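You operate a simulated robot arm through the tools that you are given. There is no shell and no other tool. Be economical: measure what you need, move in short steps, check, and stop when the job is done.

Carry out the task below with a simulated two-armed robot. There is one attempt and no reset: what you move stays moved.

Task
Put the teal brush on the steel tray. Then stack the blue bearing from the top of the workbench on top of the red bearing. Then fetch the teal-band ring and set it on the grey cover. Then take the outer ring on the top of the workbench and put it away on the top of the cooling bench. Then close the tumbler cover. Then put one of the inner rings from the top of the workbench on the shelf of the side table. Then open the top drawer of the workbench, take the small bright ring from the top of the workbench and put it in the inside of the top drawer of the workbench, then shut the drawer. The order counts.

The check looks at the end state, three seconds after you hand in, the way a careful person would. Anything else that was tipped, shoved, dropped, spilled or broken makes it a failure. A push-on lid holds only when it is set on centred and level and pressed home; a screw cap is set on level and turned clockwise until tight.

Robot
Two 7-joint arms with fingered hands on one trunk, on a base that drives. Base frame: it is fixed to the floor where the robot stands at the start and does not move with it; the origin is under the middle of the robot, x ahead of it, y to its left, z up; the surface under the hand at the start is at about z = 0.88. Lengths are in m, angles in degrees, forces in N, time in s.
The left shoulder is at the start at [0.07, 0.149, 1.185], the right one opposite. With the tool pointing down near the work surface each hand reaches from about 0.42 to 0.8 m from the robot's upright axis, wherever it stands, measured 20 degrees to its own side. Places, roughly: bearing [0.5, 0.5, 1]; grey cover [-1.25, -1.25, 0.75]; inner ring (4x4x3 cm) [0.5, 1.4, 0.9]; inside of the top drawer of the workbench [0.7, 0.2, 0.7]; outer ring (6x6x3 cm) [0.9, 1.5, 0.9]; shelf of the side table [0.7, -0.6, 0.3]; small bright ring (5x5x2 cm) [0.6, 1.2, 0.9]; steel tray (36x19x10 cm) [0.5, -1.3, 0.9]; teal brush (5x5x12 cm) [0.6, 0.2, 0.9]; teal-band ring (6x6x3 cm) [0.6, 0.6, 0.9]; top drawer of the workbench [0.5, 0.2, 0.8]; top of the cooling bench [-1, 3.3, 0.9]; tumbler cover [0.7, 1.6, 0.9]. Payload 3.6 kg a hand.
The TCP of each hand is the grasp point between the finger pads, 0.025 m short of the fingertips. In the tool frame z runs along the fingers and y along their closing line. Largest opening 0.088 m; the body of the gripper starts 0.029 m behind the TCP. The gripper is a hand of 4 fingers: y runs from the thumb to the fingers, the wrist lies at [-0.013, -0.097, -0.162] in the tool frame.
Orientation is that of the tool frame in the base frame, as a unit quaternion [x, y, z, w]. With the fingers straight down and the wrist toward the robot, the tool's x, y and z point along [0, 1, 0], [1, 0, 0] and [0, 0, -1] of the base frame.

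Tools
- The arms move only by the tool move_arm. It takes "left_rows", "right_rows" or both (then of equal length, played together; a hand with none holds still); each is text: rows parted by semicolons, each of 6 numbers parted by spaces: the shift along the tool's x, y, z in m, then the turn, a rotation vector about the tool's x, y, z in degrees. In form: dx dy dz rx ry rz; .... A call has 1 to 8 rows; each row shifts and turns the commanded pose from where the row before left it, along the tool's axes as they then stand. Each row takes 0.2 s and may step no farther than 0.05 m and 8.6 degrees from the row before; otherwise, the whole call is refused. Where a pose cannot be reached the arm comes as near as it can. A force on the tool above 40 N (or 10 N above the force at the start of the call, whichever is more), or a blocked arm, ends the call early, and 0.2 s more pass. In this call time passes only in rows, and 0.2 s behind the last. It gives the time, the measured TCP pose, the force on the tool (base axes), the opening and the grip force at its end, in the units of the frame above (readings bear some noise), with the torque about the TCP (base axes, N m) and any sound that the robot's microphone picked up.
- Cameras (640 x 400 px; columns grow to the right, rows downward): "scene" is now at [0.1237, 0.0287, 1.4116]; the picture's right is [0.45, -0.89, 0.00], its down [-0.63, -0.32, -0.71] and it looks along [0.63, 0.32, -0.71] (base axes); focal length 214 px, centre (320, 200). "left" rides on the left gripper at [-0.064, -0.083, -0.098] in its tool frame; the picture's right is [-0.62, -0.37, 0.69], its down [0.71, -0.63, 0.30] and it looks along [0.32, 0.68, 0.65] (tool axes); focal length 265 px, centre (320, 200). "right" rides on the right gripper at [0.064, -0.083, -0.098] in its tool frame; the picture's right is [-0.62, 0.37, -0.69], its down [-0.71, -0.63, 0.30] and it looks along [-0.32, 0.68, 0.65] (tool axes); focal length 265 px, centre (320, 200). There is no depth. A picture from a camera that has moved, and an enlarged one, comes with that camera's place and axes in the base frame and with its lens. The place of the scene camera against the robot may be out by one fixed shift of up to 0.018 m in any direction.
- get_image(camera): a new picture of that camera. No time passes.
- move_column(by): slides the trunk up (or, below 0, down) by that many m; the arms and the scene camera ride with it, the base frame stays. It gives what a move gives, with no picture.
- base_move(legs): drives the robot by 1 to 6 legs, each [ahead, left, turn to the left] in m, m and degrees, along the robot's own axes; the way and the turn of a leg run together, so that a leg with both is an arc; at most 1.5 m and 180 degrees a leg. The arms and the cameras ride along, it lands a little off, and it stops where it bumps. It gives what a move gives.
- curl_fingers(index, middle, ring, thumb_bend, thumb_turn, hand): sets how far each is bent, from 0 (flat) to 1 (curled in); at 0.3 the hand is open as for a grip, at 0.7 the pads meet at the TCP. One left out holds its place. A second passes; each finger stops where it meets its share of the squeeze, and holds until it gets a number again. It is the only way to open and close the hand. It gives what a move gives, with no picture; readings hold the bend of each and the force on the fingers (four entries, about 0 where the hand has none), thumb and palm. thumb_turn goes from beside the hand (0) to across from the fingers (1), as for a grip.
- aim_head(pan, tilt): turns the head with the scene camera to pan (to the left, within 86 degrees either way) and tilt (down, from -29 to 69), counted from straight ahead of the robot. It gives what a move gives.
- close_up(camera, box): a new picture of the part [left, top, right, bottom] of that camera's present view, enlarged. No time passes.
- close_job(): hands the job in; it is judged then, once.

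Work in short steps. Places have to be worked out from the pictures, the camera data and where the tool is seen: move nearer, look again, correct. Check each grasp and each placing, and mend what went wrong. You have 217 turns and 220 pictures in all, those below and enlarged ones among them. Open the grippers and draw the arms clear of the work before you hand the job in, unless the task says otherwise; then end with one line.

The tools are called after "Call:" by a JSON object that holds its "fn" and its "kwargs". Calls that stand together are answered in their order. move_arm: Moves the arms, as the interface text tells. Its arguments: {"type":"object","properties":{"left_rows":{"type":"string"},"right_rows":{"type":"string"}},"required":[]} The other tools are called the same way: move_column (by) slides the trunk up or down; curl_fingers (index, middle, ring, thumb_bend, thumb_turn, hand) moves the fingers one by one; base_move (legs) drives the base; aim_head (pan, tilt) turns the head that bears the scene camera; get_image (camera) takes a picture; close_up (camera, box) takes an enlarged picture of a part of a camera's view; close_job () hands the job in.

At the start:

```text
time: 0.0
left_eef_pos: [0.3192, 0.4684, 1.1921]
left_tcp_rot: [0.706, 0.708, 0.0, 0.001]
left_contact_force: [-0.3, 0.4, -0.8]
left_wrist_torque: [0.02, -0.01, 0.04]
left_width: 0.0877
left_gripper_force: 0.1
left_shape: jaw
left_bend: [0.3, 0.3, 0.3, 0.3, 0.98]
left_finger forces: [0.0, 0.0, 0.1, 0.0, 0.1, 0.0]
right_eef_pos: [0.4678, 0.06, 1.2066]
right_tcp_rot: [0.707, 0.707, 0.0, -0.001]
right_contact_force: [0.1, -0.4, -0.1]
right_wrist_torque: [-0.02, 0.04, 0.01]
right_width: 0.0876
right_gripper_force: 0.1
right_shape: jaw
right_bend: [0.3, 0.3, 0.3, 0.3, 0.98]
right_finger forces: [0.0, 0.1, 0.1, 0.1, 0.1, 0.0]
trunk travel left (down, up): [-0.675, 0.265]
robot x, y, heading: [-0.0002, -0.0024, 0.2]
head pan, tilt: [26.7, 44.9]
```

scene: 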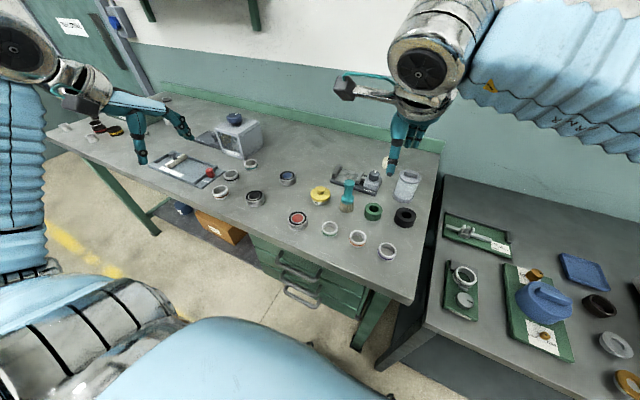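
right: 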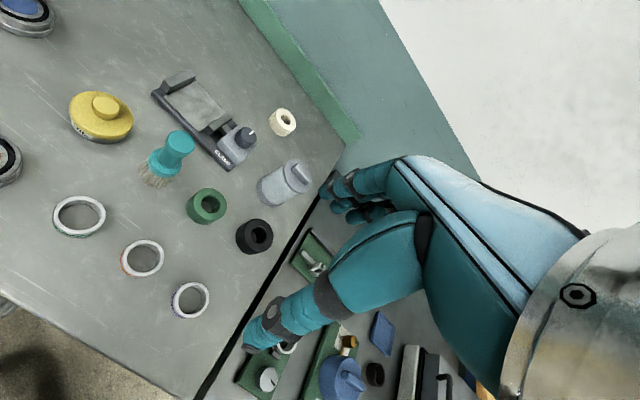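
left: 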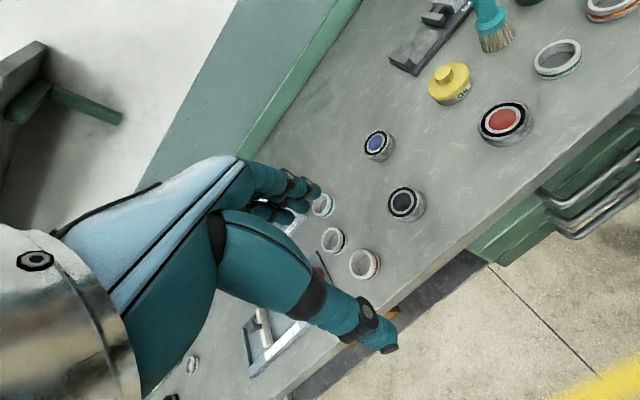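

I start by looking closer at the bench to tell the items apart.

Call:
{"fn": "close_up", "kwargs": {"camera": "scene", "box": [130, 90, 450, 290]}}

Call:
{"fn": "aim_head", "kwargs": {"pan": 70, "tilt": 30}}

Call:
{"fn": "get_image", "kwargs": {"camera": "scene"}}

Call:
{"fn": "aim_head", "kwargs": {"pan": -50, "tilt": 35}}

Call:
{"fn": "get_image", "kwargs": {"camera": "scene"}}

```text
2.00 times, centred on (290, 190) of scene
camera zoom: at [0.1237, 0.0287, 1.4116], right [0.45, -0.89, 0.0], down [-0.63, -0.32, -0.71], along [0.63, 0.32, -0.71], focal length 429 px, centre (380, 220)
```

zoom: 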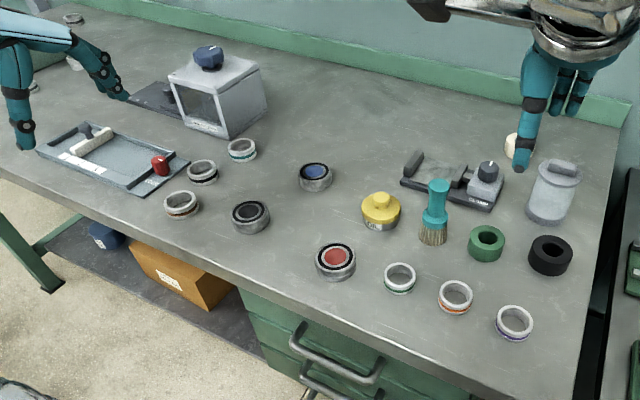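

```text
time: 1.1
left_eef_pos: [0.3175, 0.4685, 1.1918]
left_tcp_rot: [0.707, 0.707, 0.0, 0.0]
left_contact_force: [0.0, -0.2, 0.5]
left_wrist_torque: [-0.03, 0.03, -0.01]
left_width: 0.0875
left_gripper_force: 0.0
left_shape: jaw
left_bend: [0.3, 0.3, 0.3, 0.3, 0.98]
left_finger forces: [0.0, 0.1, 0.0, 0.1, 0.1, 0.0]
right_eef_pos: [0.4677, 0.0594, 1.2071]
right_tcp_rot: [0.706, 0.708, 0.001, 0.0]
right_contact_force: [-0.5, -0.1, 1.0]
right_wrist_torque: [-0.04, 0.0, 0.0]
right_width: 0.0874
right_gripper_force: 0.0
right_shape: jaw
right_bend: [0.3, 0.3, 0.3, 0.3, 0.98]
right_finger forces: [0.0, 0.0, 0.1, 0.0, 0.0, 0.0]
trunk travel left (down, up): [-0.675, 0.265]
robot x, y, heading: [-0.002, -0.0, -0.1]
head pan, tilt: [70.0, 30.0]
```

```text
215 pictures are left
camera scene: at [0.0817, 0.0769, 1.434], right [0.94, -0.34, 0.0], down [-0.17, -0.47, -0.87], along [0.3, 0.81, -0.5], focal length 214 px, centre (320, 200)
```

scene: 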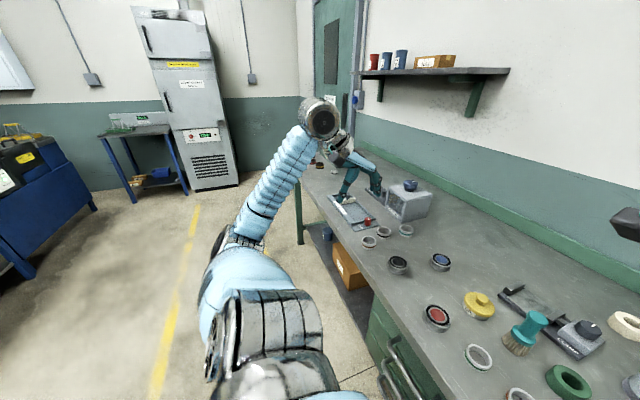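

```text
time: 3.1
left_eef_pos: [0.3178, 0.4681, 1.1928]
left_tcp_rot: [0.706, 0.708, -0.001, 0.0]
left_contact_force: [0.1, 0.0, 0.1]
left_wrist_torque: [-0.02, 0.0, 0.03]
left_width: 0.0875
left_gripper_force: 0.1
left_shape: jaw
left_bend: [0.3, 0.3, 0.3, 0.3, 0.98]
left_finger forces: [0.0, 0.0, 0.0, 0.1, 0.0, 0.1]
right_eef_pos: [0.4689, 0.0601, 1.2075]
right_tcp_rot: [0.706, 0.708, 0.0, 0.0]
right_contact_force: [-0.2, -0.2, -0.5]
right_wrist_torque: [0.02, -0.01, 0.01]
right_width: 0.0878
right_gripper_force: 0.1
right_shape: jaw
right_bend: [0.3, 0.3, 0.3, 0.3, 0.98]
right_finger forces: [0.1, 0.1, 0.0, 0.0, 0.0, 0.1]
trunk travel left (down, up): [-0.675, 0.265]
robot x, y, heading: [0.0027, 0.001, 0.1]
head pan, tilt: [-50.0, 35.0]
```

```text
214 pictures are left
camera scene: at [0.1073, -0.0755, 1.4263], right [-0.77, -0.64, 0.0], down [-0.37, 0.44, -0.82], along [0.53, -0.63, -0.57], focal length 214 px, centre (320, 200)
```

scene: 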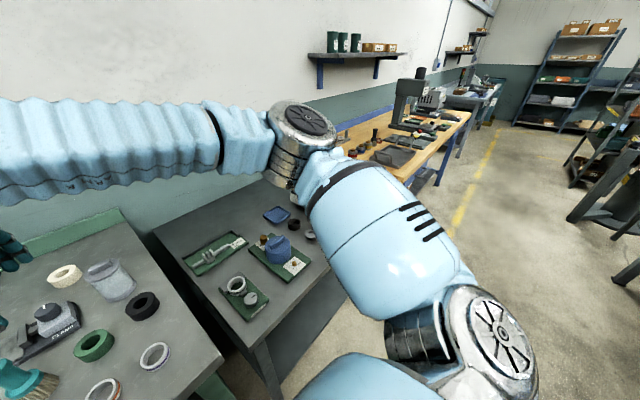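

The brush stands at about [0.59, 0.175] from both wrist cameras. I bring the right hand above it, still clear, and look.

Call:
{"fn": "move_arm", "kwargs": {"right_rows": "0.029 0.031 0 0 0 0;0.029 0.031 0 0 0 0;0.029 0.031 0 0 0 0;0.028 0.029 0 0 0 0;0 0 0.045 0 0 0;0 0 0.045 0 0 0;0 0 0.04 0 0 0"}}

Call:
{"fn": "get_image", "kwargs": {"camera": "right"}}

Call:
{"fn": "aim_head", "kwargs": {"pan": 15, "tilt": 45}}

Call:
{"fn": "get_image", "kwargs": {"camera": "scene"}}

```text
time: 4.2
left_eef_pos: [0.3204, 0.4639, 1.1926]
left_tcp_rot: [0.706, 0.708, 0.0, -0.002]
left_contact_force: [0.4, 0.4, 0.8]
left_wrist_torque: [0.02, -0.03, 0.02]
left_width: 0.0877
left_gripper_force: 0.2
left_shape: jaw
left_bend: [0.3, 0.3, 0.3, 0.3, 0.98]
left_finger forces: [0.1, 0.1, 0.1, 0.0, 0.0, 0.0]
right_eef_pos: [0.6401, 0.0943, 1.2164]
right_tcp_rot: [0.753, 0.657, 0.031, -0.029]
right_contact_force: [0.0, -0.4, -0.6]
right_wrist_torque: [0.01, 0.01, 0.02]
right_width: 0.0883
right_gripper_force: 0.1
right_shape: jaw
right_bend: [0.3, 0.3, 0.3, 0.3, 0.98]
right_finger forces: [0.0, 0.0, 0.1, 0.0, 0.0, 0.0]
trunk travel left (down, up): [-0.675, 0.265]
robot x, y, heading: [-0.0011, -0.0002, -0.1]
head pan, tilt: [-50.0, 35.0]
stopped in row 5 (right hand): the arm was blocked; the commanded pose is now the measured one
```

```text
213 pictures are left
camera right: at [0.5676, 0.1619, 1.3188], right [0.27, -0.72, 0.64], down [-0.72, -0.59, -0.36], along [0.64, -0.36, -0.68], focal length 265 px, centre (320, 200)
```

right: 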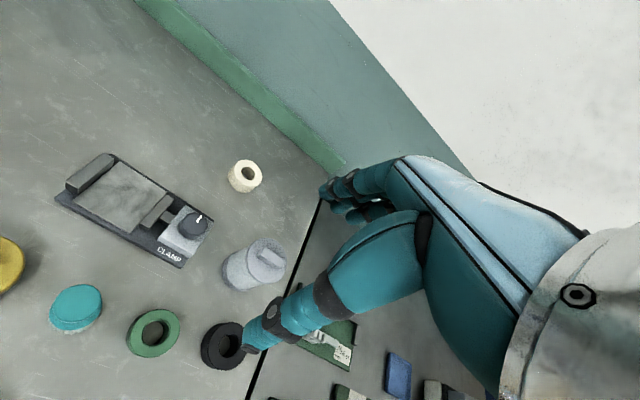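

```text
time: 5.6
left_eef_pos: [0.3187, 0.4683, 1.1925]
left_tcp_rot: [0.706, 0.708, -0.001, 0.001]
left_contact_force: [-0.4, 0.3, -0.4]
left_wrist_torque: [-0.04, -0.02, 0.03]
left_width: 0.0875
left_gripper_force: 0.0
left_shape: jaw
left_bend: [0.3, 0.3, 0.3, 0.3, 0.98]
left_finger forces: [0.1, 0.0, 0.0, 0.1, 0.0, 0.1]
right_eef_pos: [0.6372, 0.0993, 1.2167]
right_tcp_rot: [0.752, 0.658, 0.03, -0.025]
right_contact_force: [0.2, 0.2, -0.7]
right_wrist_torque: [0.0, 0.01, 0.0]
right_width: 0.088
right_gripper_force: 0.1
right_shape: jaw
right_bend: [0.3, 0.3, 0.3, 0.3, 0.98]
right_finger forces: [0.0, 0.0, 0.0, 0.0, 0.0, 0.0]
trunk travel left (down, up): [-0.675, 0.265]
robot x, y, heading: [0.0039, -0.0002, 0.1]
head pan, tilt: [15.0, 45.0]
```

```text
212 pictures are left
camera scene: at [0.1282, 0.0137, 1.4115], right [0.26, -0.97, 0.0], down [-0.68, -0.18, -0.71], along [0.68, 0.18, -0.71], focal length 214 px, centre (320, 200)
```

scene: 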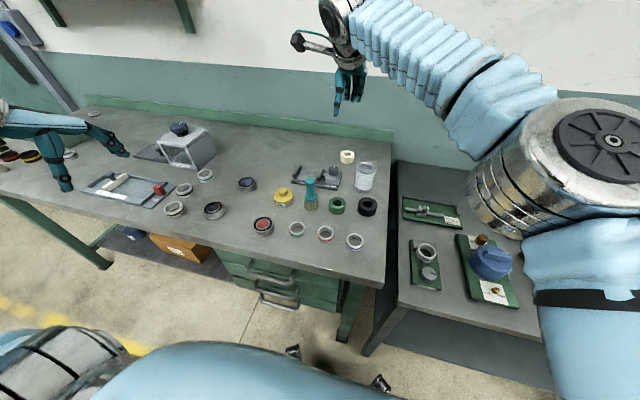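

The right arm cannot reach that far to the left; the brush lies in the left hand's range. I draw the right arm back out of the way first.

Call:
{"fn": "move_arm", "kwargs": {"right_rows": "-0.031 -0.03 0 0.2 -2.2 -3.8;-0.031 -0.03 0 0.2 -2.2 -3.8;-0.031 -0.03 0 0 0 0;-0.031 -0.03 0 0 0 0;-0.031 -0.03 0 0 0 0;-0.031 -0.03 0 0 0 0;-0.031 -0.03 0 0 0 0;-0.031 -0.03 0 0 0 0"}}

```text
time: 7.4
left_eef_pos: [0.3168, 0.4659, 1.1936]
left_tcp_rot: [0.706, 0.708, 0.001, 0.0]
left_contact_force: [-0.1, -0.9, 0.8]
left_wrist_torque: [0.03, -0.02, 0.01]
left_width: 0.0875
left_gripper_force: 0.1
left_shape: jaw
left_bend: [0.3, 0.3, 0.3, 0.3, 0.98]
left_finger forces: [0.1, 0.0, 0.0, 0.1, 0.0, 0.0]
right_eef_pos: [0.3905, -0.1448, 1.212]
right_tcp_rot: [0.707, 0.707, 0.002, -0.001]
right_contact_force: [0.4, -0.4, 0.2]
right_wrist_torque: [0.03, -0.02, 0.0]
right_width: 0.0879
right_gripper_force: 0.0
right_shape: jaw
right_bend: [0.3, 0.3, 0.3, 0.3, 0.98]
right_finger forces: [0.1, 0.0, 0.0, 0.0, 0.1, 0.0]
trunk travel left (down, up): [-0.675, 0.265]
robot x, y, heading: [-0.0003, -0.0012, -0.3]
head pan, tilt: [15.0, 45.0]
```

Now the left hand goes to a place above the brush at the present height.

Call:
{"fn": "move_arm", "kwargs": {"left_rows": "-0.036 0.033 0 0 0 0;-0.036 0.033 0 0 0 0;-0.036 0.033 0 0 0 0;-0.036 0.033 0 0 0 0;-0.036 0.033 0 0 0 0;-0.036 0.033 0 0 0 0;-0.036 0.033 0 0 0 0;-0.036 0.033 0 0 0 0"}}

Call:
{"fn": "get_image", "kwargs": {"camera": "left"}}

Call:
{"fn": "get_image", "kwargs": {"camera": "scene"}}

```text
time: 9.2
left_eef_pos: [0.5866, 0.176, 1.1917]
left_tcp_rot: [0.707, 0.708, -0.001, -0.001]
left_contact_force: [0.5, -0.1, 0.1]
left_wrist_torque: [0.0, 0.02, 0.01]
left_width: 0.0876
left_gripper_force: 0.0
left_shape: jaw
left_bend: [0.3, 0.3, 0.3, 0.3, 0.98]
left_finger forces: [0.0, 0.0, 0.0, 0.0, 0.1, 0.0]
right_eef_pos: [0.3941, -0.1463, 1.2109]
right_tcp_rot: [0.707, 0.707, 0.001, -0.002]
right_contact_force: [-0.1, -0.4, 0.1]
right_wrist_torque: [0.02, 0.04, 0.03]
right_width: 0.0876
right_gripper_force: 0.0
right_shape: jaw
right_bend: [0.3, 0.3, 0.3, 0.3, 0.98]
right_finger forces: [0.0, 0.0, 0.1, 0.1, 0.0, 0.0]
trunk travel left (down, up): [-0.675, 0.265]
robot x, y, heading: [0.0047, -0.0007, -0.2]
head pan, tilt: [15.0, 45.0]
```

```text
211 pictures are left
camera left: at [0.5043, 0.1103, 1.2898], right [-0.37, -0.62, -0.69], down [-0.63, 0.71, -0.3], along [0.68, 0.33, -0.65], focal length 265 px, centre (320, 200)
```

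left: 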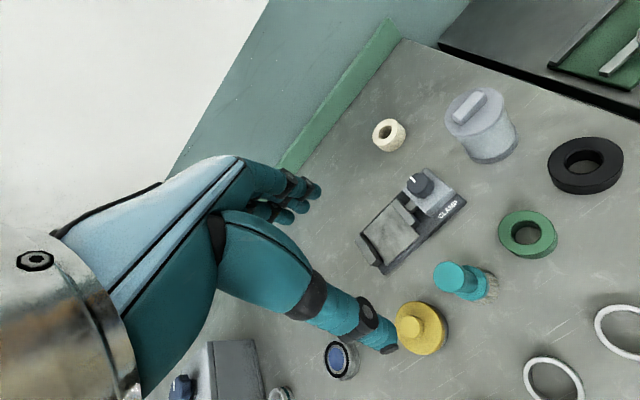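

```text
210 pictures are left
camera scene: at [0.1309, 0.0094, 1.4113], right [0.26, -0.97, 0.0], down [-0.68, -0.18, -0.71], along [0.68, 0.18, -0.71], focal length 214 px, centre (320, 200)
```

scene: 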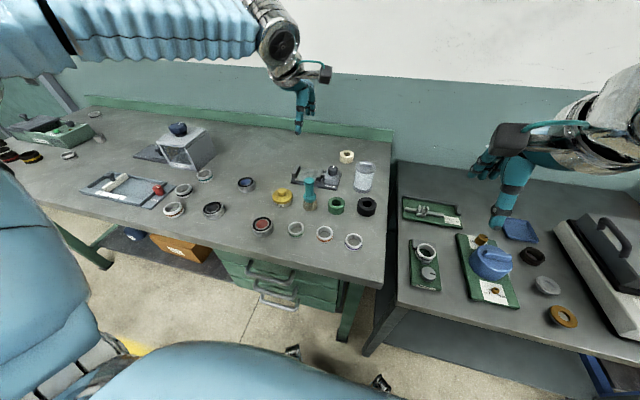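

The brush is at about [0.588, 0.172], right under the left hand. I descend part way and check.

Call:
{"fn": "move_arm", "kwargs": {"left_rows": "-0.003 0.001 0.045 0 0 0;0 0 0.045 0 0 0;0 0 0.045 0 0 0"}}

Call:
{"fn": "get_image", "kwargs": {"camera": "left"}}

Call:
{"fn": "close_up", "kwargs": {"camera": "scene", "box": [220, 100, 400, 220]}}

```text
time: 10.0
left_eef_pos: [0.5861, 0.1794, 1.0552]
left_tcp_rot: [0.707, 0.707, 0.0, 0.001]
left_contact_force: [0.0, 0.2, -0.1]
left_wrist_torque: [-0.03, 0.04, 0.0]
left_width: 0.0876
left_gripper_force: 0.1
left_shape: jaw
left_bend: [0.3, 0.3, 0.3, 0.3, 0.98]
left_finger forces: [0.0, 0.1, 0.1, 0.0, 0.0, 0.0]
right_eef_pos: [0.3923, -0.1411, 1.212]
right_tcp_rot: [0.707, 0.707, 0.0, 0.0]
right_contact_force: [0.6, -0.2, 0.1]
right_wrist_torque: [-0.03, 0.0, 0.0]
right_width: 0.088
right_gripper_force: 0.1
right_shape: jaw
right_bend: [0.3, 0.3, 0.3, 0.3, 0.98]
right_finger forces: [0.0, 0.0, 0.1, 0.0, 0.1, 0.1]
trunk travel left (down, up): [-0.675, 0.265]
robot x, y, heading: [-0.0006, 0.002, -0.1]
head pan, tilt: [15.0, 45.0]
```

```text
209 pictures are left
camera left: at [0.5024, 0.1133, 1.1537], right [-0.37, -0.62, -0.69], down [-0.63, 0.71, -0.31], along [0.68, 0.32, -0.65], focal length 265 px, centre (320, 200)
```

left: 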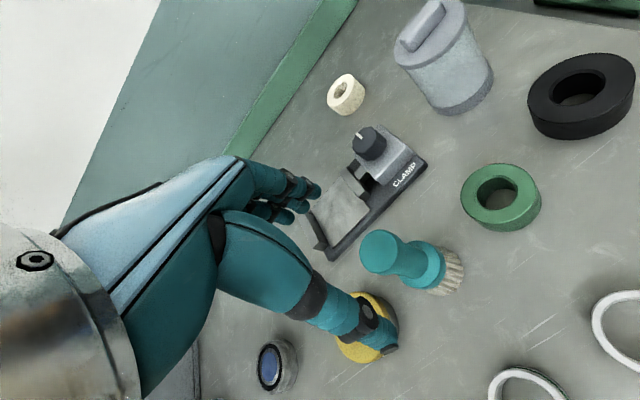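

```text
3.33 times, centred on (310, 160) of scene
camera zoom: at [0.1293, 0.0141, 1.4115], right [0.26, -0.97, 0.0], down [-0.68, -0.18, -0.71], along [0.68, 0.18, -0.71], focal length 715 px, centre (353, 333)
```

zoom: 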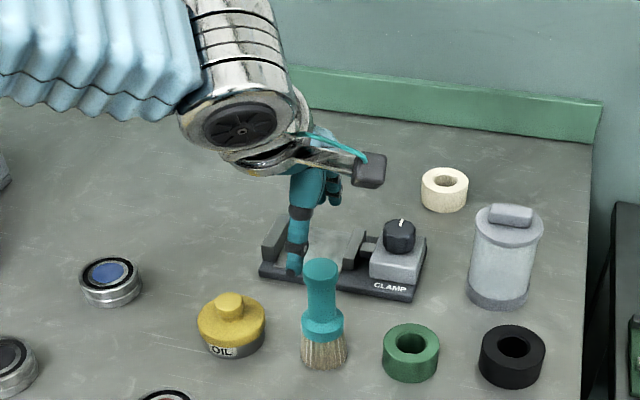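

The brush top is at about [0.588, 0.171, 0.998]. I go down to grasp height around its handle.

Call:
{"fn": "move_arm", "kwargs": {"left_rows": "-0.006 0.002 0.03 0 0 0;0 0 0.03 0 0 0;0 0 0.02 0 0 0"}}

Call:
{"fn": "get_image", "kwargs": {"camera": "left"}}

Call:
{"fn": "close_up", "kwargs": {"camera": "scene", "box": [220, 100, 400, 220]}}

```text
time: 10.8
left_eef_pos: [0.5871, 0.172, 0.9772]
left_tcp_rot: [0.707, 0.707, -0.001, 0.001]
left_contact_force: [-0.3, -0.3, 0.5]
left_wrist_torque: [-0.01, -0.05, 0.0]
left_width: 0.0874
left_gripper_force: 0.0
left_shape: jaw
left_bend: [0.3, 0.3, 0.3, 0.3, 0.98]
left_finger forces: [0.0, 0.0, 0.1, 0.0, 0.1, 0.0]
right_eef_pos: [0.3926, -0.1433, 1.2111]
right_tcp_rot: [0.707, 0.707, 0.0, 0.0]
right_contact_force: [-0.1, -0.4, 0.4]
right_wrist_torque: [0.01, -0.03, 0.03]
right_width: 0.0881
right_gripper_force: 0.0
right_shape: jaw
right_bend: [0.3, 0.3, 0.3, 0.3, 0.98]
right_finger forces: [0.0, 0.0, 0.0, 0.0, 0.0, 0.0]
trunk travel left (down, up): [-0.675, 0.265]
robot x, y, heading: [-0.0014, 0.0004, -0.1]
head pan, tilt: [15.0, 45.0]
```

```text
207 pictures are left
camera left: at [0.5037, 0.1063, 1.0754], right [-0.37, -0.62, -0.69], down [-0.63, 0.71, -0.31], along [0.68, 0.33, -0.65], focal length 265 px, centre (320, 200)
```

left: 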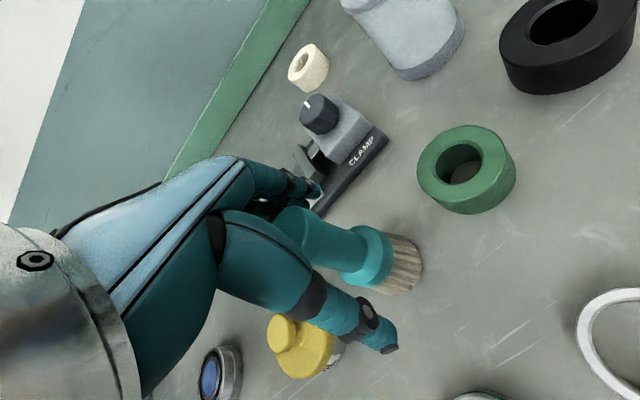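

```text
3.33 times, centred on (310, 160) of scene
camera zoom: at [0.1285, 0.0131, 1.4115], right [0.26, -0.97, 0.0], down [-0.68, -0.18, -0.71], along [0.68, 0.18, -0.71], focal length 715 px, centre (353, 333)
```

zoom: 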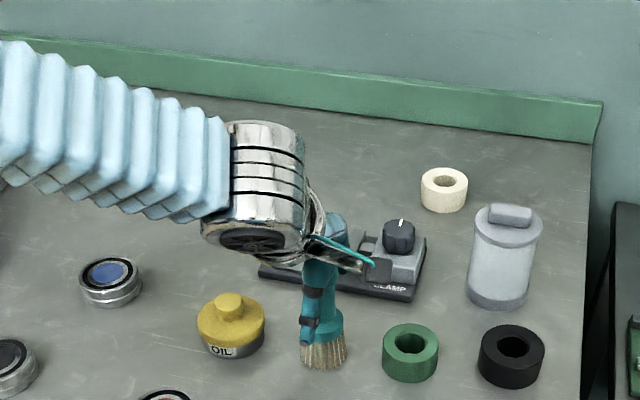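

The handle sits between thumb and fingers. I close the hand.

Call:
{"fn": "curl_fingers", "kwargs": {"hand": "left", "index": 0.7, "middle": 0.7, "ring": 0.7, "thumb_bend": 0.7}}

Call:
{"fn": "get_image", "kwargs": {"camera": "left"}}

```text
time: 11.8
left_eef_pos: [0.5872, 0.1726, 0.9775]
left_tcp_rot: [0.707, 0.707, 0.0, 0.001]
left_contact_force: [-0.3, 0.1, -0.1]
left_wrist_torque: [-0.03, 0.01, -0.04]
left_width: 0.0153
left_gripper_force: 7.2
left_shape: fingers
left_bend: [0.64, 0.64, 0.7, 0.61, 0.96]
left_finger forces: [3.0, 4.6, 0.0, 0.1, 6.7, 0.0]
right_eef_pos: [0.3934, -0.1431, 1.2107]
right_tcp_rot: [0.708, 0.707, 0.0, -0.001]
right_contact_force: [0.3, -0.4, -0.1]
right_wrist_torque: [0.01, 0.0, 0.01]
right_width: 0.0879
right_gripper_force: 0.1
right_shape: jaw
right_bend: [0.3, 0.3, 0.3, 0.3, 0.98]
right_finger forces: [0.2, 0.1, 0.1, 0.0, 0.0, 0.1]
trunk travel left (down, up): [-0.675, 0.265]
robot x, y, heading: [-0.0011, 0.002, -0.1]
head pan, tilt: [15.0, 45.0]
```

```text
205 pictures are left
camera left: at [0.5044, 0.1066, 1.0753], right [-0.37, -0.62, -0.69], down [-0.63, 0.71, -0.3], along [0.68, 0.33, -0.65], focal length 265 px, centre (320, 200)
```

left: 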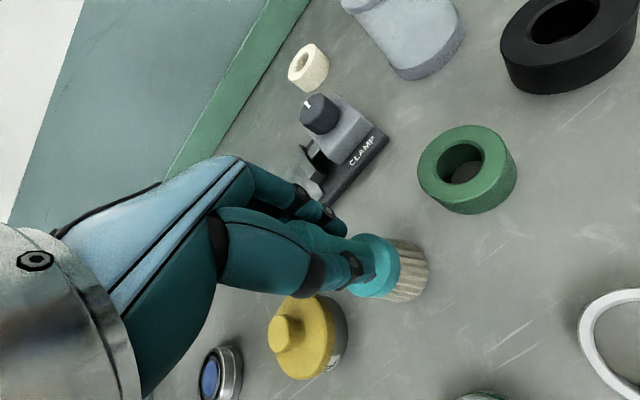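

The grip holds with 7 N. I lift 0.14 m.

Call:
{"fn": "move_arm", "kwargs": {"left_rows": "0 0 -0.02 0 0 0;0 0 -0.04 0 0 0;0 0 -0.04 0 0 0;0 0 -0.04 0 0 0"}}

Call:
{"fn": "get_image", "kwargs": {"camera": "left"}}

Call:
{"fn": "aim_head", "kwargs": {"pan": -70, "tilt": 25}}

Call:
{"fn": "get_image", "kwargs": {"camera": "scene"}}

```text
time: 12.8
left_eef_pos: [0.585, 0.1696, 1.1186]
left_tcp_rot: [0.707, 0.708, 0.001, 0.0]
left_contact_force: [0.2, -0.1, -1.4]
left_wrist_torque: [0.03, 0.0, -0.02]
left_width: 0.0149
left_gripper_force: 7.1
left_shape: fingers
left_bend: [0.64, 0.64, 0.7, 0.62, 0.96]
left_finger forces: [3.0, 4.5, 0.0, 0.0, 6.7, 0.1]
right_eef_pos: [0.3913, -0.1425, 1.2117]
right_tcp_rot: [0.707, 0.707, 0.001, -0.001]
right_contact_force: [0.1, -0.2, -0.5]
right_wrist_torque: [-0.02, -0.02, 0.0]
right_width: 0.0877
right_gripper_force: 0.0
right_shape: jaw
right_bend: [0.3, 0.3, 0.3, 0.3, 0.98]
right_finger forces: [0.0, 0.0, 0.0, 0.0, 0.1, 0.1]
trunk travel left (down, up): [-0.675, 0.265]
robot x, y, heading: [-0.0023, -0.0041, 0.1]
head pan, tilt: [15.0, 45.0]
```

```text
204 pictures are left
camera left: at [0.503, 0.105, 1.2165], right [-0.37, -0.62, -0.69], down [-0.63, 0.71, -0.3], along [0.68, 0.33, -0.65], focal length 265 px, centre (320, 200)
```

left: 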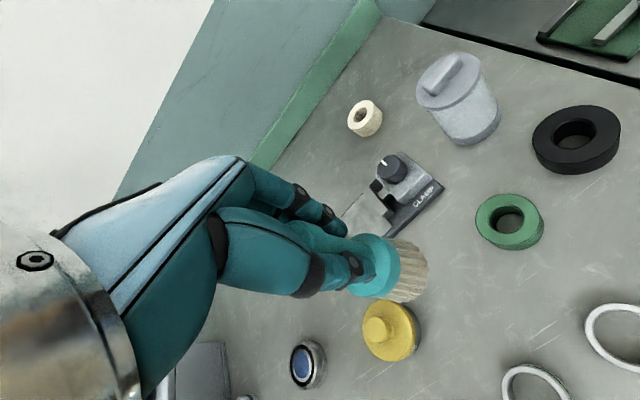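

```text
time: 14.4
left_eef_pos: [0.5874, 0.1705, 1.1174]
left_tcp_rot: [0.707, 0.708, 0.0, 0.0]
left_contact_force: [-0.1, -0.2, -0.6]
left_wrist_torque: [0.02, -0.02, 0.06]
left_width: 0.015
left_gripper_force: 6.8
left_shape: fingers
left_bend: [0.64, 0.64, 0.7, 0.62, 0.96]
left_finger forces: [2.8, 4.4, 0.1, 0.0, 6.6, 0.0]
right_eef_pos: [0.392, -0.1438, 1.2114]
right_tcp_rot: [0.708, 0.706, 0.0, 0.0]
right_contact_force: [-0.7, 0.1, 0.0]
right_wrist_torque: [0.02, -0.03, 0.0]
right_width: 0.0881
right_gripper_force: 0.1
right_shape: jaw
right_bend: [0.3, 0.3, 0.3, 0.3, 0.98]
right_finger forces: [0.1, 0.1, 0.0, 0.1, 0.0, 0.0]
trunk travel left (down, up): [-0.675, 0.265]
robot x, y, heading: [0.0016, -0.0019, -0.1]
head pan, tilt: [-70.0, 25.0]
```

```text
203 pictures are left
camera scene: at [0.0825, -0.0948, 1.442], right [-0.94, -0.34, 0.0], down [-0.14, 0.4, -0.91], along [0.31, -0.85, -0.42], focal length 214 px, centre (320, 200)
```

scene: 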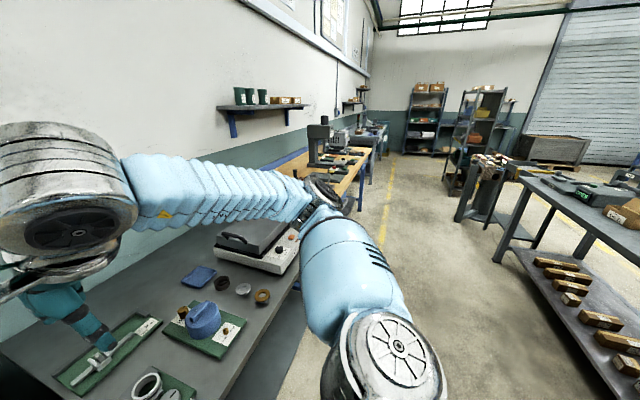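

The brush is held upright. I back off a little and drive right along the aisle, then look for the steel tray.

Call:
{"fn": "base_move", "kwargs": {"legs": [[-0.25, 0, 0], [0, -1.0, 0]]}}

Call:
{"fn": "aim_head", "kwargs": {"pan": -20, "tilt": 35}}

Call:
{"fn": "get_image", "kwargs": {"camera": "scene"}}

```text
time: 30.7
left_eef_pos: [0.3355, -0.8149, 1.1172]
left_tcp_rot: [0.704, 0.71, 0.0, 0.0]
left_contact_force: [-0.5, -0.6, -0.8]
left_wrist_torque: [0.0, -0.03, -0.01]
left_width: 0.014
left_gripper_force: 6.6
left_shape: fingers
left_bend: [0.65, 0.65, 0.7, 0.62, 0.96]
left_finger forces: [2.8, 4.4, 0.1, 0.0, 6.3, 0.0]
right_eef_pos: [0.1427, -1.1307, 1.2113]
right_tcp_rot: [0.705, 0.709, 0.001, 0.0]
right_contact_force: [-0.2, -0.4, -0.9]
right_wrist_torque: [0.02, -0.01, -0.01]
right_width: 0.088
right_gripper_force: 0.1
right_shape: jaw
right_bend: [0.3, 0.3, 0.3, 0.3, 0.98]
right_finger forces: [0.0, 0.1, 0.0, 0.1, 0.1, 0.0]
trunk travel left (down, up): [-0.675, 0.265]
robot x, y, heading: [-0.2476, -0.9884, 0.1]
head pan, tilt: [-70.0, 25.0]
```

```text
time: 31.9
left_eef_pos: [0.3344, -0.8145, 1.1183]
left_tcp_rot: [0.704, 0.711, 0.0, 0.0]
left_contact_force: [0.4, 0.2, -0.2]
left_wrist_torque: [-0.02, 0.02, 0.01]
left_width: 0.0141
left_gripper_force: 6.5
left_shape: fingers
left_bend: [0.65, 0.65, 0.7, 0.62, 0.96]
left_finger forces: [2.8, 4.4, 0.1, 0.0, 6.3, 0.1]
right_eef_pos: [0.1436, -1.1292, 1.2108]
right_tcp_rot: [0.705, 0.709, 0.001, 0.0]
right_contact_force: [0.3, 0.0, -0.2]
right_wrist_torque: [0.03, -0.04, -0.03]
right_width: 0.0882
right_gripper_force: 0.0
right_shape: jaw
right_bend: [0.3, 0.3, 0.3, 0.3, 0.98]
right_finger forces: [0.0, 0.0, 0.1, 0.0, 0.0, 0.1]
trunk travel left (down, up): [-0.675, 0.265]
robot x, y, heading: [-0.2523, -0.9854, 0.4]
head pan, tilt: [-20.0, 35.0]
```

```text
202 pictures are left
camera scene: at [-0.1164, -1.0272, 1.4263], right [-0.34, -0.94, 0.0], down [-0.54, 0.19, -0.82], along [0.77, -0.28, -0.57], focal length 214 px, centre (320, 200)
```

scene: 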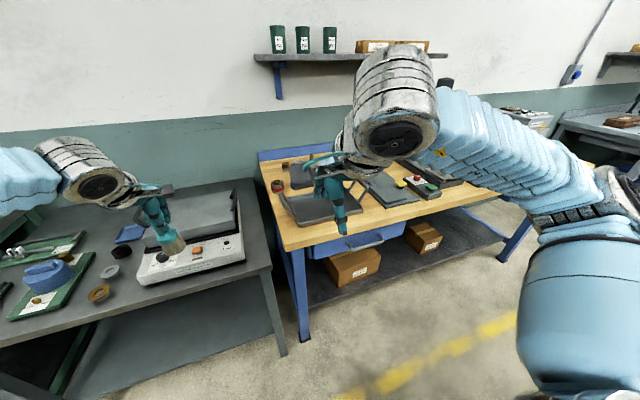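

The steel tray seems to be on the wooden bench right behind the right hand, near [0.57, -1.24]. I drive 0.45 further right and look again.

Call:
{"fn": "base_move", "kwargs": {"legs": [[0, -0.45, 0]]}}

Call:
{"fn": "aim_head", "kwargs": {"pan": 12, "tilt": 40}}

Call:
{"fn": "get_image", "kwargs": {"camera": "scene"}}

Call:
{"fn": "get_image", "kwargs": {"camera": "left"}}

```text
time: 38.1
left_eef_pos: [0.3389, -1.2653, 1.1172]
left_tcp_rot: [0.704, 0.71, 0.0, 0.0]
left_contact_force: [0.6, 0.7, -0.6]
left_wrist_torque: [0.0, -0.01, -0.01]
left_width: 0.014
left_gripper_force: 6.2
left_shape: fingers
left_bend: [0.65, 0.65, 0.7, 0.62, 0.96]
left_finger forces: [2.9, 4.4, 0.1, 0.1, 6.0, 0.0]
right_eef_pos: [0.1462, -1.5805, 1.2125]
right_tcp_rot: [0.706, 0.708, -0.001, -0.001]
right_contact_force: [-0.5, 0.5, -0.5]
right_wrist_torque: [-0.07, 0.04, -0.01]
right_width: 0.0879
right_gripper_force: 0.0
right_shape: jaw
right_bend: [0.3, 0.3, 0.3, 0.3, 0.98]
right_finger forces: [0.1, 0.0, 0.1, 0.0, 0.0, 0.0]
trunk travel left (down, up): [-0.675, 0.265]
robot x, y, heading: [-0.2464, -1.4442, 0.1]
head pan, tilt: [-20.0, 35.0]
```

```text
time: 39.1
left_eef_pos: [0.3377, -1.2683, 1.1181]
left_tcp_rot: [0.704, 0.71, 0.0, 0.0]
left_contact_force: [-0.4, 0.2, -1.5]
left_wrist_torque: [0.02, -0.01, -0.04]
left_width: 0.0141
left_gripper_force: 6.6
left_shape: fingers
left_bend: [0.65, 0.65, 0.7, 0.62, 0.96]
left_finger forces: [2.7, 4.4, 0.0, 0.0, 6.0, 0.0]
right_eef_pos: [0.1452, -1.5837, 1.211]
right_tcp_rot: [0.706, 0.708, 0.001, 0.0]
right_contact_force: [0.2, -1.0, 0.3]
right_wrist_torque: [0.01, -0.02, 0.01]
right_width: 0.0877
right_gripper_force: 0.1
right_shape: jaw
right_bend: [0.3, 0.3, 0.3, 0.3, 0.98]
right_finger forces: [0.0, 0.0, 0.1, 0.0, 0.0, 0.0]
trunk travel left (down, up): [-0.675, 0.265]
robot x, y, heading: [-0.2489, -1.442, 0.1]
head pan, tilt: [12.0, 40.0]
```

```text
201 pictures are left
camera scene: at [-0.1141, -1.4333, 1.4187], right [0.21, -0.98, 0.0], down [-0.63, -0.13, -0.77], along [0.75, 0.16, -0.64], focal length 214 px, centre (320, 200)
```

scene: 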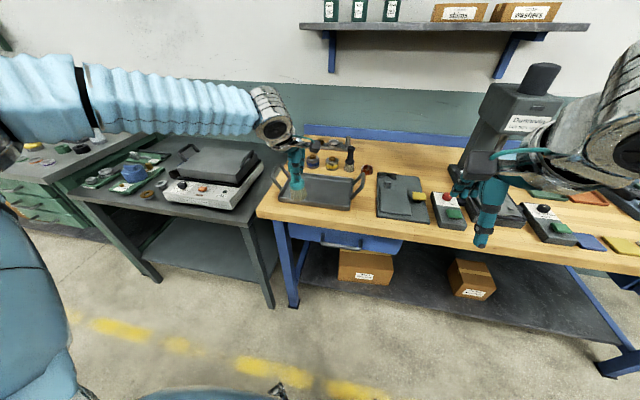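

```text
200 pictures are left
camera left: at [0.2555, -1.3343, 1.2159], right [-0.36, -0.62, -0.69], down [-0.63, 0.71, -0.3], along [0.68, 0.33, -0.65], focal length 265 px, centre (320, 200)
```

left: 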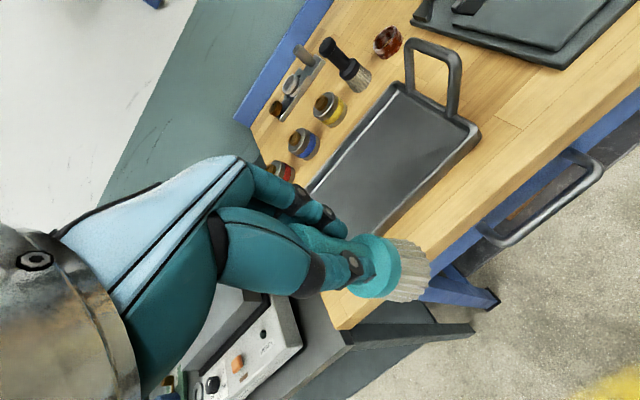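

The tray spans about x 0.46–0.63, y -1.40 to -1.04, handles at its ends. I drive 0.21 ahead, bringing the brush over the tray.

Call:
{"fn": "base_move", "kwargs": {"legs": [[0.21, 0, 0]]}}

Call:
{"fn": "move_arm", "kwargs": {"left_rows": "0.02 0 0 0 0 0;0.02 0 0 0 0 0"}}

Call:
{"fn": "get_image", "kwargs": {"camera": "left"}}

Call:
{"fn": "get_image", "kwargs": {"camera": "scene"}}

```text
time: 42.4
left_eef_pos: [0.5476, -1.265, 1.1161]
left_tcp_rot: [0.705, 0.709, -0.003, 0.0]
left_contact_force: [0.4, 0.4, 0.0]
left_wrist_torque: [0.0, 0.02, -0.02]
left_width: 0.0136
left_gripper_force: 6.0
left_shape: fingers
left_bend: [0.65, 0.65, 0.7, 0.62, 0.96]
left_finger forces: [2.8, 4.5, 0.0, 0.1, 6.1, 0.0]
right_eef_pos: [0.3544, -1.5793, 1.2119]
right_tcp_rot: [0.707, 0.708, 0.001, 0.001]
right_contact_force: [-0.6, 0.7, 0.3]
right_wrist_torque: [0.0, 0.01, 0.0]
right_width: 0.0878
right_gripper_force: 0.0
right_shape: jaw
right_bend: [0.3, 0.3, 0.3, 0.3, 0.98]
right_finger forces: [0.0, 0.0, 0.0, 0.0, 0.0, 0.0]
trunk travel left (down, up): [-0.675, 0.265]
robot x, y, heading: [-0.0395, -1.4424, 0.2]
head pan, tilt: [12.0, 40.0]
```

```text
time: 43.0
left_eef_pos: [0.5475, -1.2237, 1.1162]
left_tcp_rot: [0.705, 0.709, -0.002, 0.001]
left_contact_force: [-1.1, 1.4, -2.0]
left_wrist_torque: [-0.01, -0.02, 0.01]
left_width: 0.0138
left_gripper_force: 6.1
left_shape: fingers
left_bend: [0.65, 0.65, 0.7, 0.62, 0.96]
left_finger forces: [2.5, 4.4, 0.0, 0.0, 6.1, 0.0]
right_eef_pos: [0.3535, -1.5795, 1.2116]
right_tcp_rot: [0.706, 0.708, 0.0, 0.0]
right_contact_force: [-0.7, 0.6, 0.2]
right_wrist_torque: [-0.03, -0.01, 0.01]
right_width: 0.0878
right_gripper_force: 0.0
right_shape: jaw
right_bend: [0.3, 0.3, 0.3, 0.3, 0.98]
right_finger forces: [0.1, 0.0, 0.0, 0.1, 0.1, 0.1]
trunk travel left (down, up): [-0.675, 0.265]
robot x, y, heading: [-0.0359, -1.4437, 0.1]
head pan, tilt: [12.0, 40.0]
```

```text
199 pictures are left
camera left: at [0.4648, -1.2895, 1.2146], right [-0.37, -0.62, -0.69], down [-0.63, 0.71, -0.31], along [0.68, 0.33, -0.66], focal length 265 px, centre (320, 200)
```

left: 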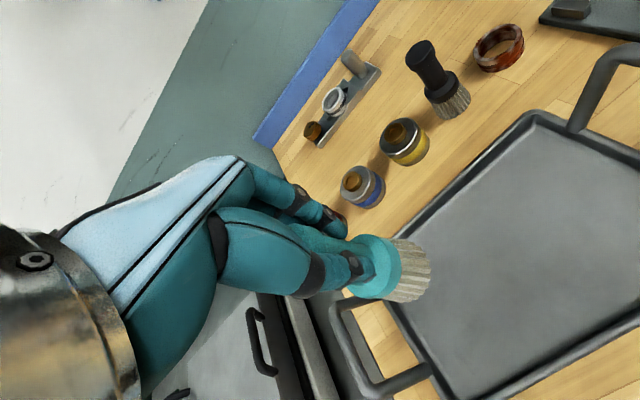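

```text
198 pictures are left
camera scene: at [0.0973, -1.4287, 1.4185], right [0.21, -0.98, 0.0], down [-0.63, -0.14, -0.77], along [0.75, 0.16, -0.64], focal length 214 px, centre (320, 200)
```

scene: 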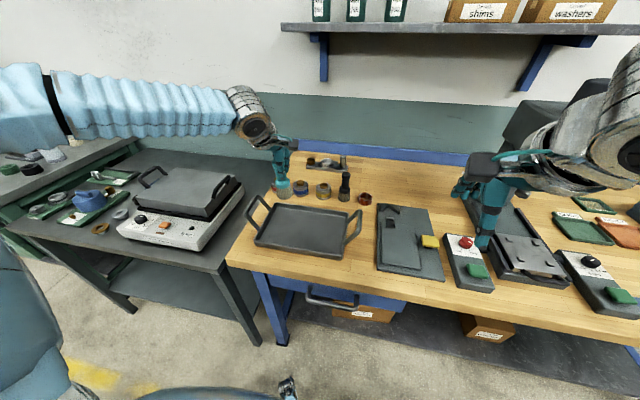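

From both views the tray floor spans x 0.475–0.65, y -1.41 to -1.145. I shift to the centre and lower toward it.

Call:
{"fn": "move_arm", "kwargs": {"left_rows": "-0.025 0.006 0 0 0 0;-0.025 0.006 0 0 0 0;0 0 0.04 0 0 0;0 0 0.04 0 0 0;0 0 0.03 0 0 0;0 0 0.01 0 0 0"}}

Call:
{"fn": "get_image", "kwargs": {"camera": "left"}}

Call:
{"fn": "close_up", "kwargs": {"camera": "scene", "box": [210, 130, 390, 280]}}

```text
time: 44.4
left_eef_pos: [0.5575, -1.2785, 0.9968]
left_tcp_rot: [0.705, 0.709, -0.001, 0.001]
left_contact_force: [-0.1, -0.4, 0.4]
left_wrist_torque: [0.02, 0.0, -0.01]
left_width: 0.0138
left_gripper_force: 6.2
left_shape: fingers
left_bend: [0.65, 0.65, 0.7, 0.62, 0.96]
left_finger forces: [2.6, 4.4, 0.0, 0.1, 6.0, 0.0]
right_eef_pos: [0.3519, -1.5824, 1.2121]
right_tcp_rot: [0.707, 0.707, 0.001, 0.0]
right_contact_force: [0.9, 0.3, 0.9]
right_wrist_torque: [0.01, -0.01, 0.01]
right_width: 0.088
right_gripper_force: 0.0
right_shape: jaw
right_bend: [0.3, 0.3, 0.3, 0.3, 0.98]
right_finger forces: [0.1, 0.0, 0.0, 0.0, 0.0, 0.0]
trunk travel left (down, up): [-0.675, 0.265]
robot x, y, heading: [-0.0385, -1.4417, 0.2]
head pan, tilt: [12.0, 40.0]
```

```text
197 pictures are left
camera left: at [0.475, -1.3436, 1.0953], right [-0.36, -0.62, -0.69], down [-0.63, 0.71, -0.31], along [0.68, 0.33, -0.65], focal length 265 px, centre (320, 200)
```

left: 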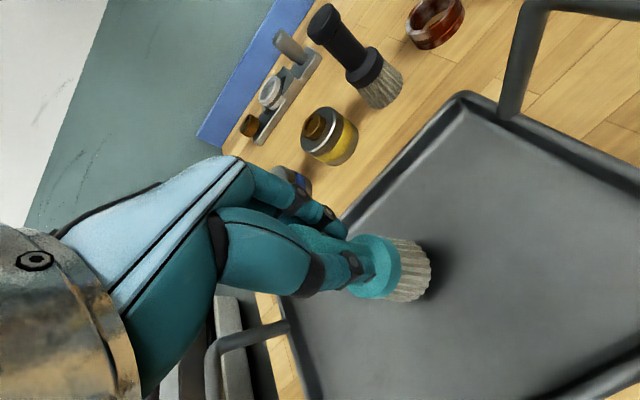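

```text
2.67 times, centred on (300, 205) of scene
camera zoom: at [0.0958, -1.4317, 1.4188], right [0.21, -0.98, 0.0], down [-0.63, -0.14, -0.77], along [0.75, 0.16, -0.64], focal length 572 px, centre (373, 187)
```

zoom: 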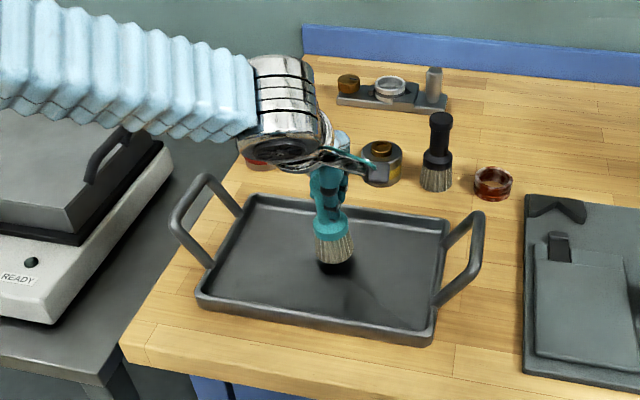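

The brush hangs just over the tray. I lower in small steps until the force shows contact.

Call:
{"fn": "move_arm", "kwargs": {"left_rows": "0 0 0.004 0 0 0;0 0 0.004 0 0 0;0 0 0.004 0 0 0"}}

Call:
{"fn": "close_up", "kwargs": {"camera": "scene", "box": [270, 170, 340, 240]}}

```text
time: 45.2
left_eef_pos: [0.5579, -1.2772, 0.9856]
left_tcp_rot: [0.705, 0.71, -0.001, 0.001]
left_contact_force: [-0.3, 0.0, -0.2]
left_wrist_torque: [0.0, -0.01, -0.02]
left_width: 0.0138
left_gripper_force: 6.2
left_shape: fingers
left_bend: [0.65, 0.65, 0.7, 0.62, 0.96]
left_finger forces: [2.6, 4.4, 0.0, 0.0, 5.9, 0.0]
right_eef_pos: [0.3523, -1.5823, 1.2115]
right_tcp_rot: [0.706, 0.708, 0.0, -0.001]
right_contact_force: [0.1, 0.5, -0.3]
right_wrist_torque: [0.0, 0.01, 0.03]
right_width: 0.0881
right_gripper_force: 0.1
right_shape: jaw
right_bend: [0.3, 0.3, 0.3, 0.3, 0.98]
right_finger forces: [0.1, 0.0, 0.0, 0.0, 0.0, 0.0]
trunk travel left (down, up): [-0.675, 0.265]
robot x, y, heading: [-0.0412, -1.4417, 0.1]
head pan, tilt: [12.0, 40.0]
```

```text
5.71 times, centred on (305, 205) of scene
camera zoom: at [0.0966, -1.4317, 1.4187], right [0.21, -0.98, 0.0], down [-0.63, -0.14, -0.77], along [0.75, 0.16, -0.64], focal length 1226 px, centre (406, 171)
```

zoom: 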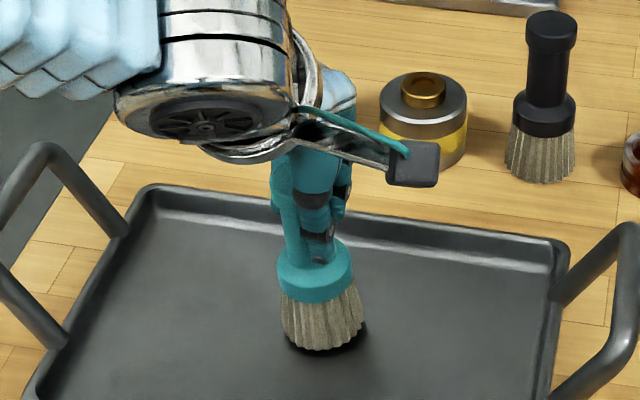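

Almost down; I continue in 2 mm steps.

Call:
{"fn": "move_arm", "kwargs": {"left_rows": "0 0 0.002 0 0 0;0 0 0.002 0 0 0;0 0 0.002 0 0 0"}}

Call:
{"fn": "close_up", "kwargs": {"camera": "scene", "box": [270, 170, 340, 240]}}

```text
time: 46.0
left_eef_pos: [0.5572, -1.278, 0.9817]
left_tcp_rot: [0.705, 0.709, 0.001, 0.002]
left_contact_force: [0.6, -1.2, 6.2]
left_wrist_torque: [-0.02, 0.01, 0.01]
left_width: 0.0132
left_gripper_force: 7.8
left_shape: fingers
left_bend: [0.65, 0.65, 0.7, 0.63, 0.96]
left_finger forces: [3.7, 5.3, 0.0, 0.0, 6.8, 0.0]
right_eef_pos: [0.3521, -1.5822, 1.2131]
right_tcp_rot: [0.707, 0.708, 0.001, 0.0]
right_contact_force: [-0.4, -0.4, -0.1]
right_wrist_torque: [-0.01, -0.01, -0.03]
right_width: 0.0881
right_gripper_force: 0.0
right_shape: jaw
right_bend: [0.3, 0.3, 0.3, 0.3, 0.98]
right_finger forces: [0.0, 0.1, 0.0, 0.0, 0.0, 0.0]
trunk travel left (down, up): [-0.675, 0.265]
robot x, y, heading: [-0.0389, -1.4403, 0.3]
head pan, tilt: [12.0, 40.0]
```

```text
5.71 times, centred on (305, 205) of scene
camera zoom: at [0.0954, -1.4327, 1.4189], right [0.21, -0.98, 0.0], down [-0.63, -0.13, -0.77], along [0.75, 0.16, -0.64], focal length 1226 px, centre (406, 171)
```

zoom: 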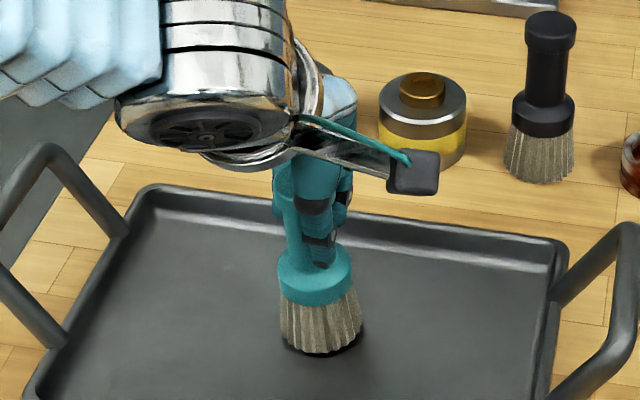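

Contact: 6 N up. I open the fingers, first a little for a clean release, then full.

Call:
{"fn": "curl_fingers", "kwargs": {"hand": "left", "index": 0.3, "middle": 0.3, "ring": 0.3, "thumb_bend": 0.3}}

Call:
{"fn": "close_up", "kwargs": {"camera": "scene", "box": [270, 170, 340, 240]}}

Call:
{"fn": "get_image", "kwargs": {"camera": "left"}}

```text
time: 47.0
left_eef_pos: [0.5581, -1.2763, 0.9797]
left_tcp_rot: [0.705, 0.709, -0.001, 0.0]
left_contact_force: [0.5, 0.0, 0.7]
left_wrist_torque: [0.0, 0.01, -0.01]
left_width: 0.0846
left_gripper_force: 0.1
left_shape: fingers
left_bend: [0.3, 0.3, 0.3, 0.3, 0.97]
left_finger forces: [0.0, 0.0, 0.1, 0.1, 0.0, 0.0]
right_eef_pos: [0.353, -1.5827, 1.2115]
right_tcp_rot: [0.707, 0.708, 0.001, 0.0]
right_contact_force: [1.0, 0.0, -0.6]
right_wrist_torque: [0.02, -0.04, 0.01]
right_width: 0.0879
right_gripper_force: 0.1
right_shape: jaw
right_bend: [0.3, 0.3, 0.3, 0.3, 0.98]
right_finger forces: [0.0, 0.0, 0.0, 0.0, 0.1, 0.0]
trunk travel left (down, up): [-0.675, 0.265]
robot x, y, heading: [-0.0363, -1.442, 0.1]
head pan, tilt: [12.0, 40.0]
```

```text
5.71 times, centred on (305, 205) of scene
camera zoom: at [0.0966, -1.4316, 1.4187], right [0.21, -0.98, 0.0], down [-0.63, -0.14, -0.77], along [0.75, 0.16, -0.64], focal length 1226 px, centre (406, 171)
```

zoom: 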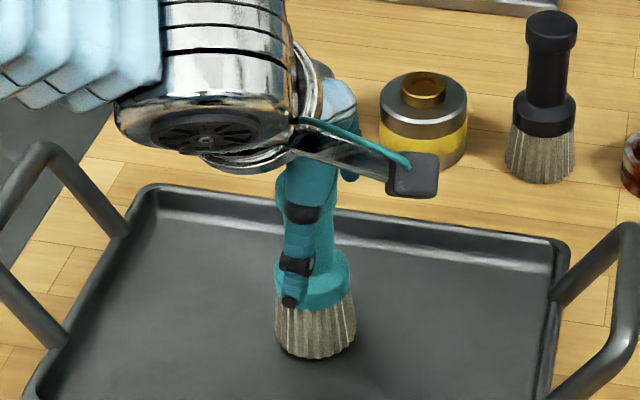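

```text
192 pictures are left
camera left: at [0.4757, -1.3429, 1.0776], right [-0.36, -0.62, -0.69], down [-0.63, 0.71, -0.3], along [0.68, 0.33, -0.65], focal length 265 px, centre (320, 200)
```

left: 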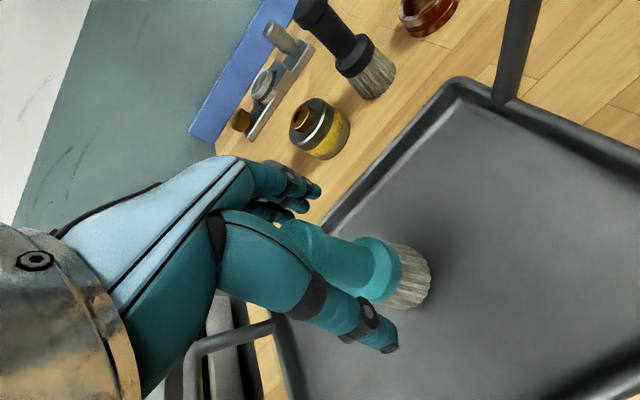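

The brush stands free. I lift the hand straight up and check.

Call:
{"fn": "move_arm", "kwargs": {"left_rows": "0 0 -0.02 0 0 0;0 0 -0.04 0 0 0;0 0 -0.05 0 0 0;0 0 -0.05 0 0 0;0 0 -0.05 0 0 0"}}

Call:
{"fn": "close_up", "kwargs": {"camera": "scene", "box": [210, 130, 390, 280]}}

```text
time: 48.2
left_eef_pos: [0.5574, -1.2777, 1.19]
left_tcp_rot: [0.705, 0.709, 0.0, 0.0]
left_contact_force: [-0.9, 0.6, -0.1]
left_wrist_torque: [0.01, 0.01, 0.04]
left_width: 0.0843
left_gripper_force: 0.1
left_shape: fingers
left_bend: [0.3, 0.3, 0.3, 0.3, 0.97]
left_finger forces: [0.0, 0.1, 0.1, 0.1, 0.0, 0.1]
right_eef_pos: [0.3524, -1.5825, 1.2119]
right_tcp_rot: [0.706, 0.708, 0.001, -0.001]
right_contact_force: [0.0, -0.2, -0.2]
right_wrist_torque: [-0.03, 0.0, 0.01]
right_width: 0.0882
right_gripper_force: 0.1
right_shape: jaw
right_bend: [0.3, 0.3, 0.3, 0.3, 0.98]
right_finger forces: [0.0, 0.0, 0.0, 0.1, 0.0, 0.1]
trunk travel left (down, up): [-0.675, 0.265]
robot x, y, heading: [-0.0389, -1.4439, 0.1]
head pan, tilt: [12.0, 40.0]
```

```text
2.67 times, centred on (300, 205) of scene
camera zoom: at [0.0953, -1.4323, 1.4188], right [0.21, -0.98, 0.0], down [-0.63, -0.13, -0.77], along [0.75, 0.16, -0.64], focal length 572 px, centre (373, 187)
```

zoom: 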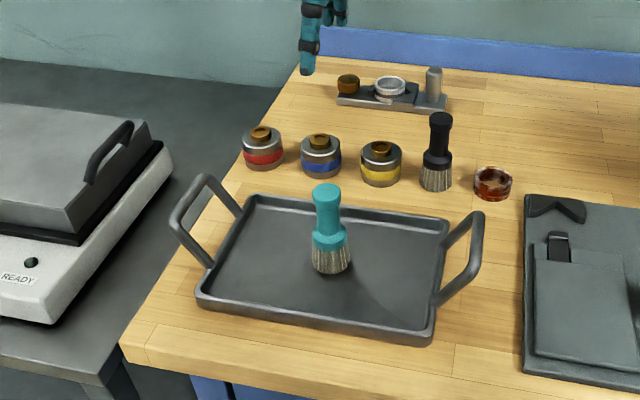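

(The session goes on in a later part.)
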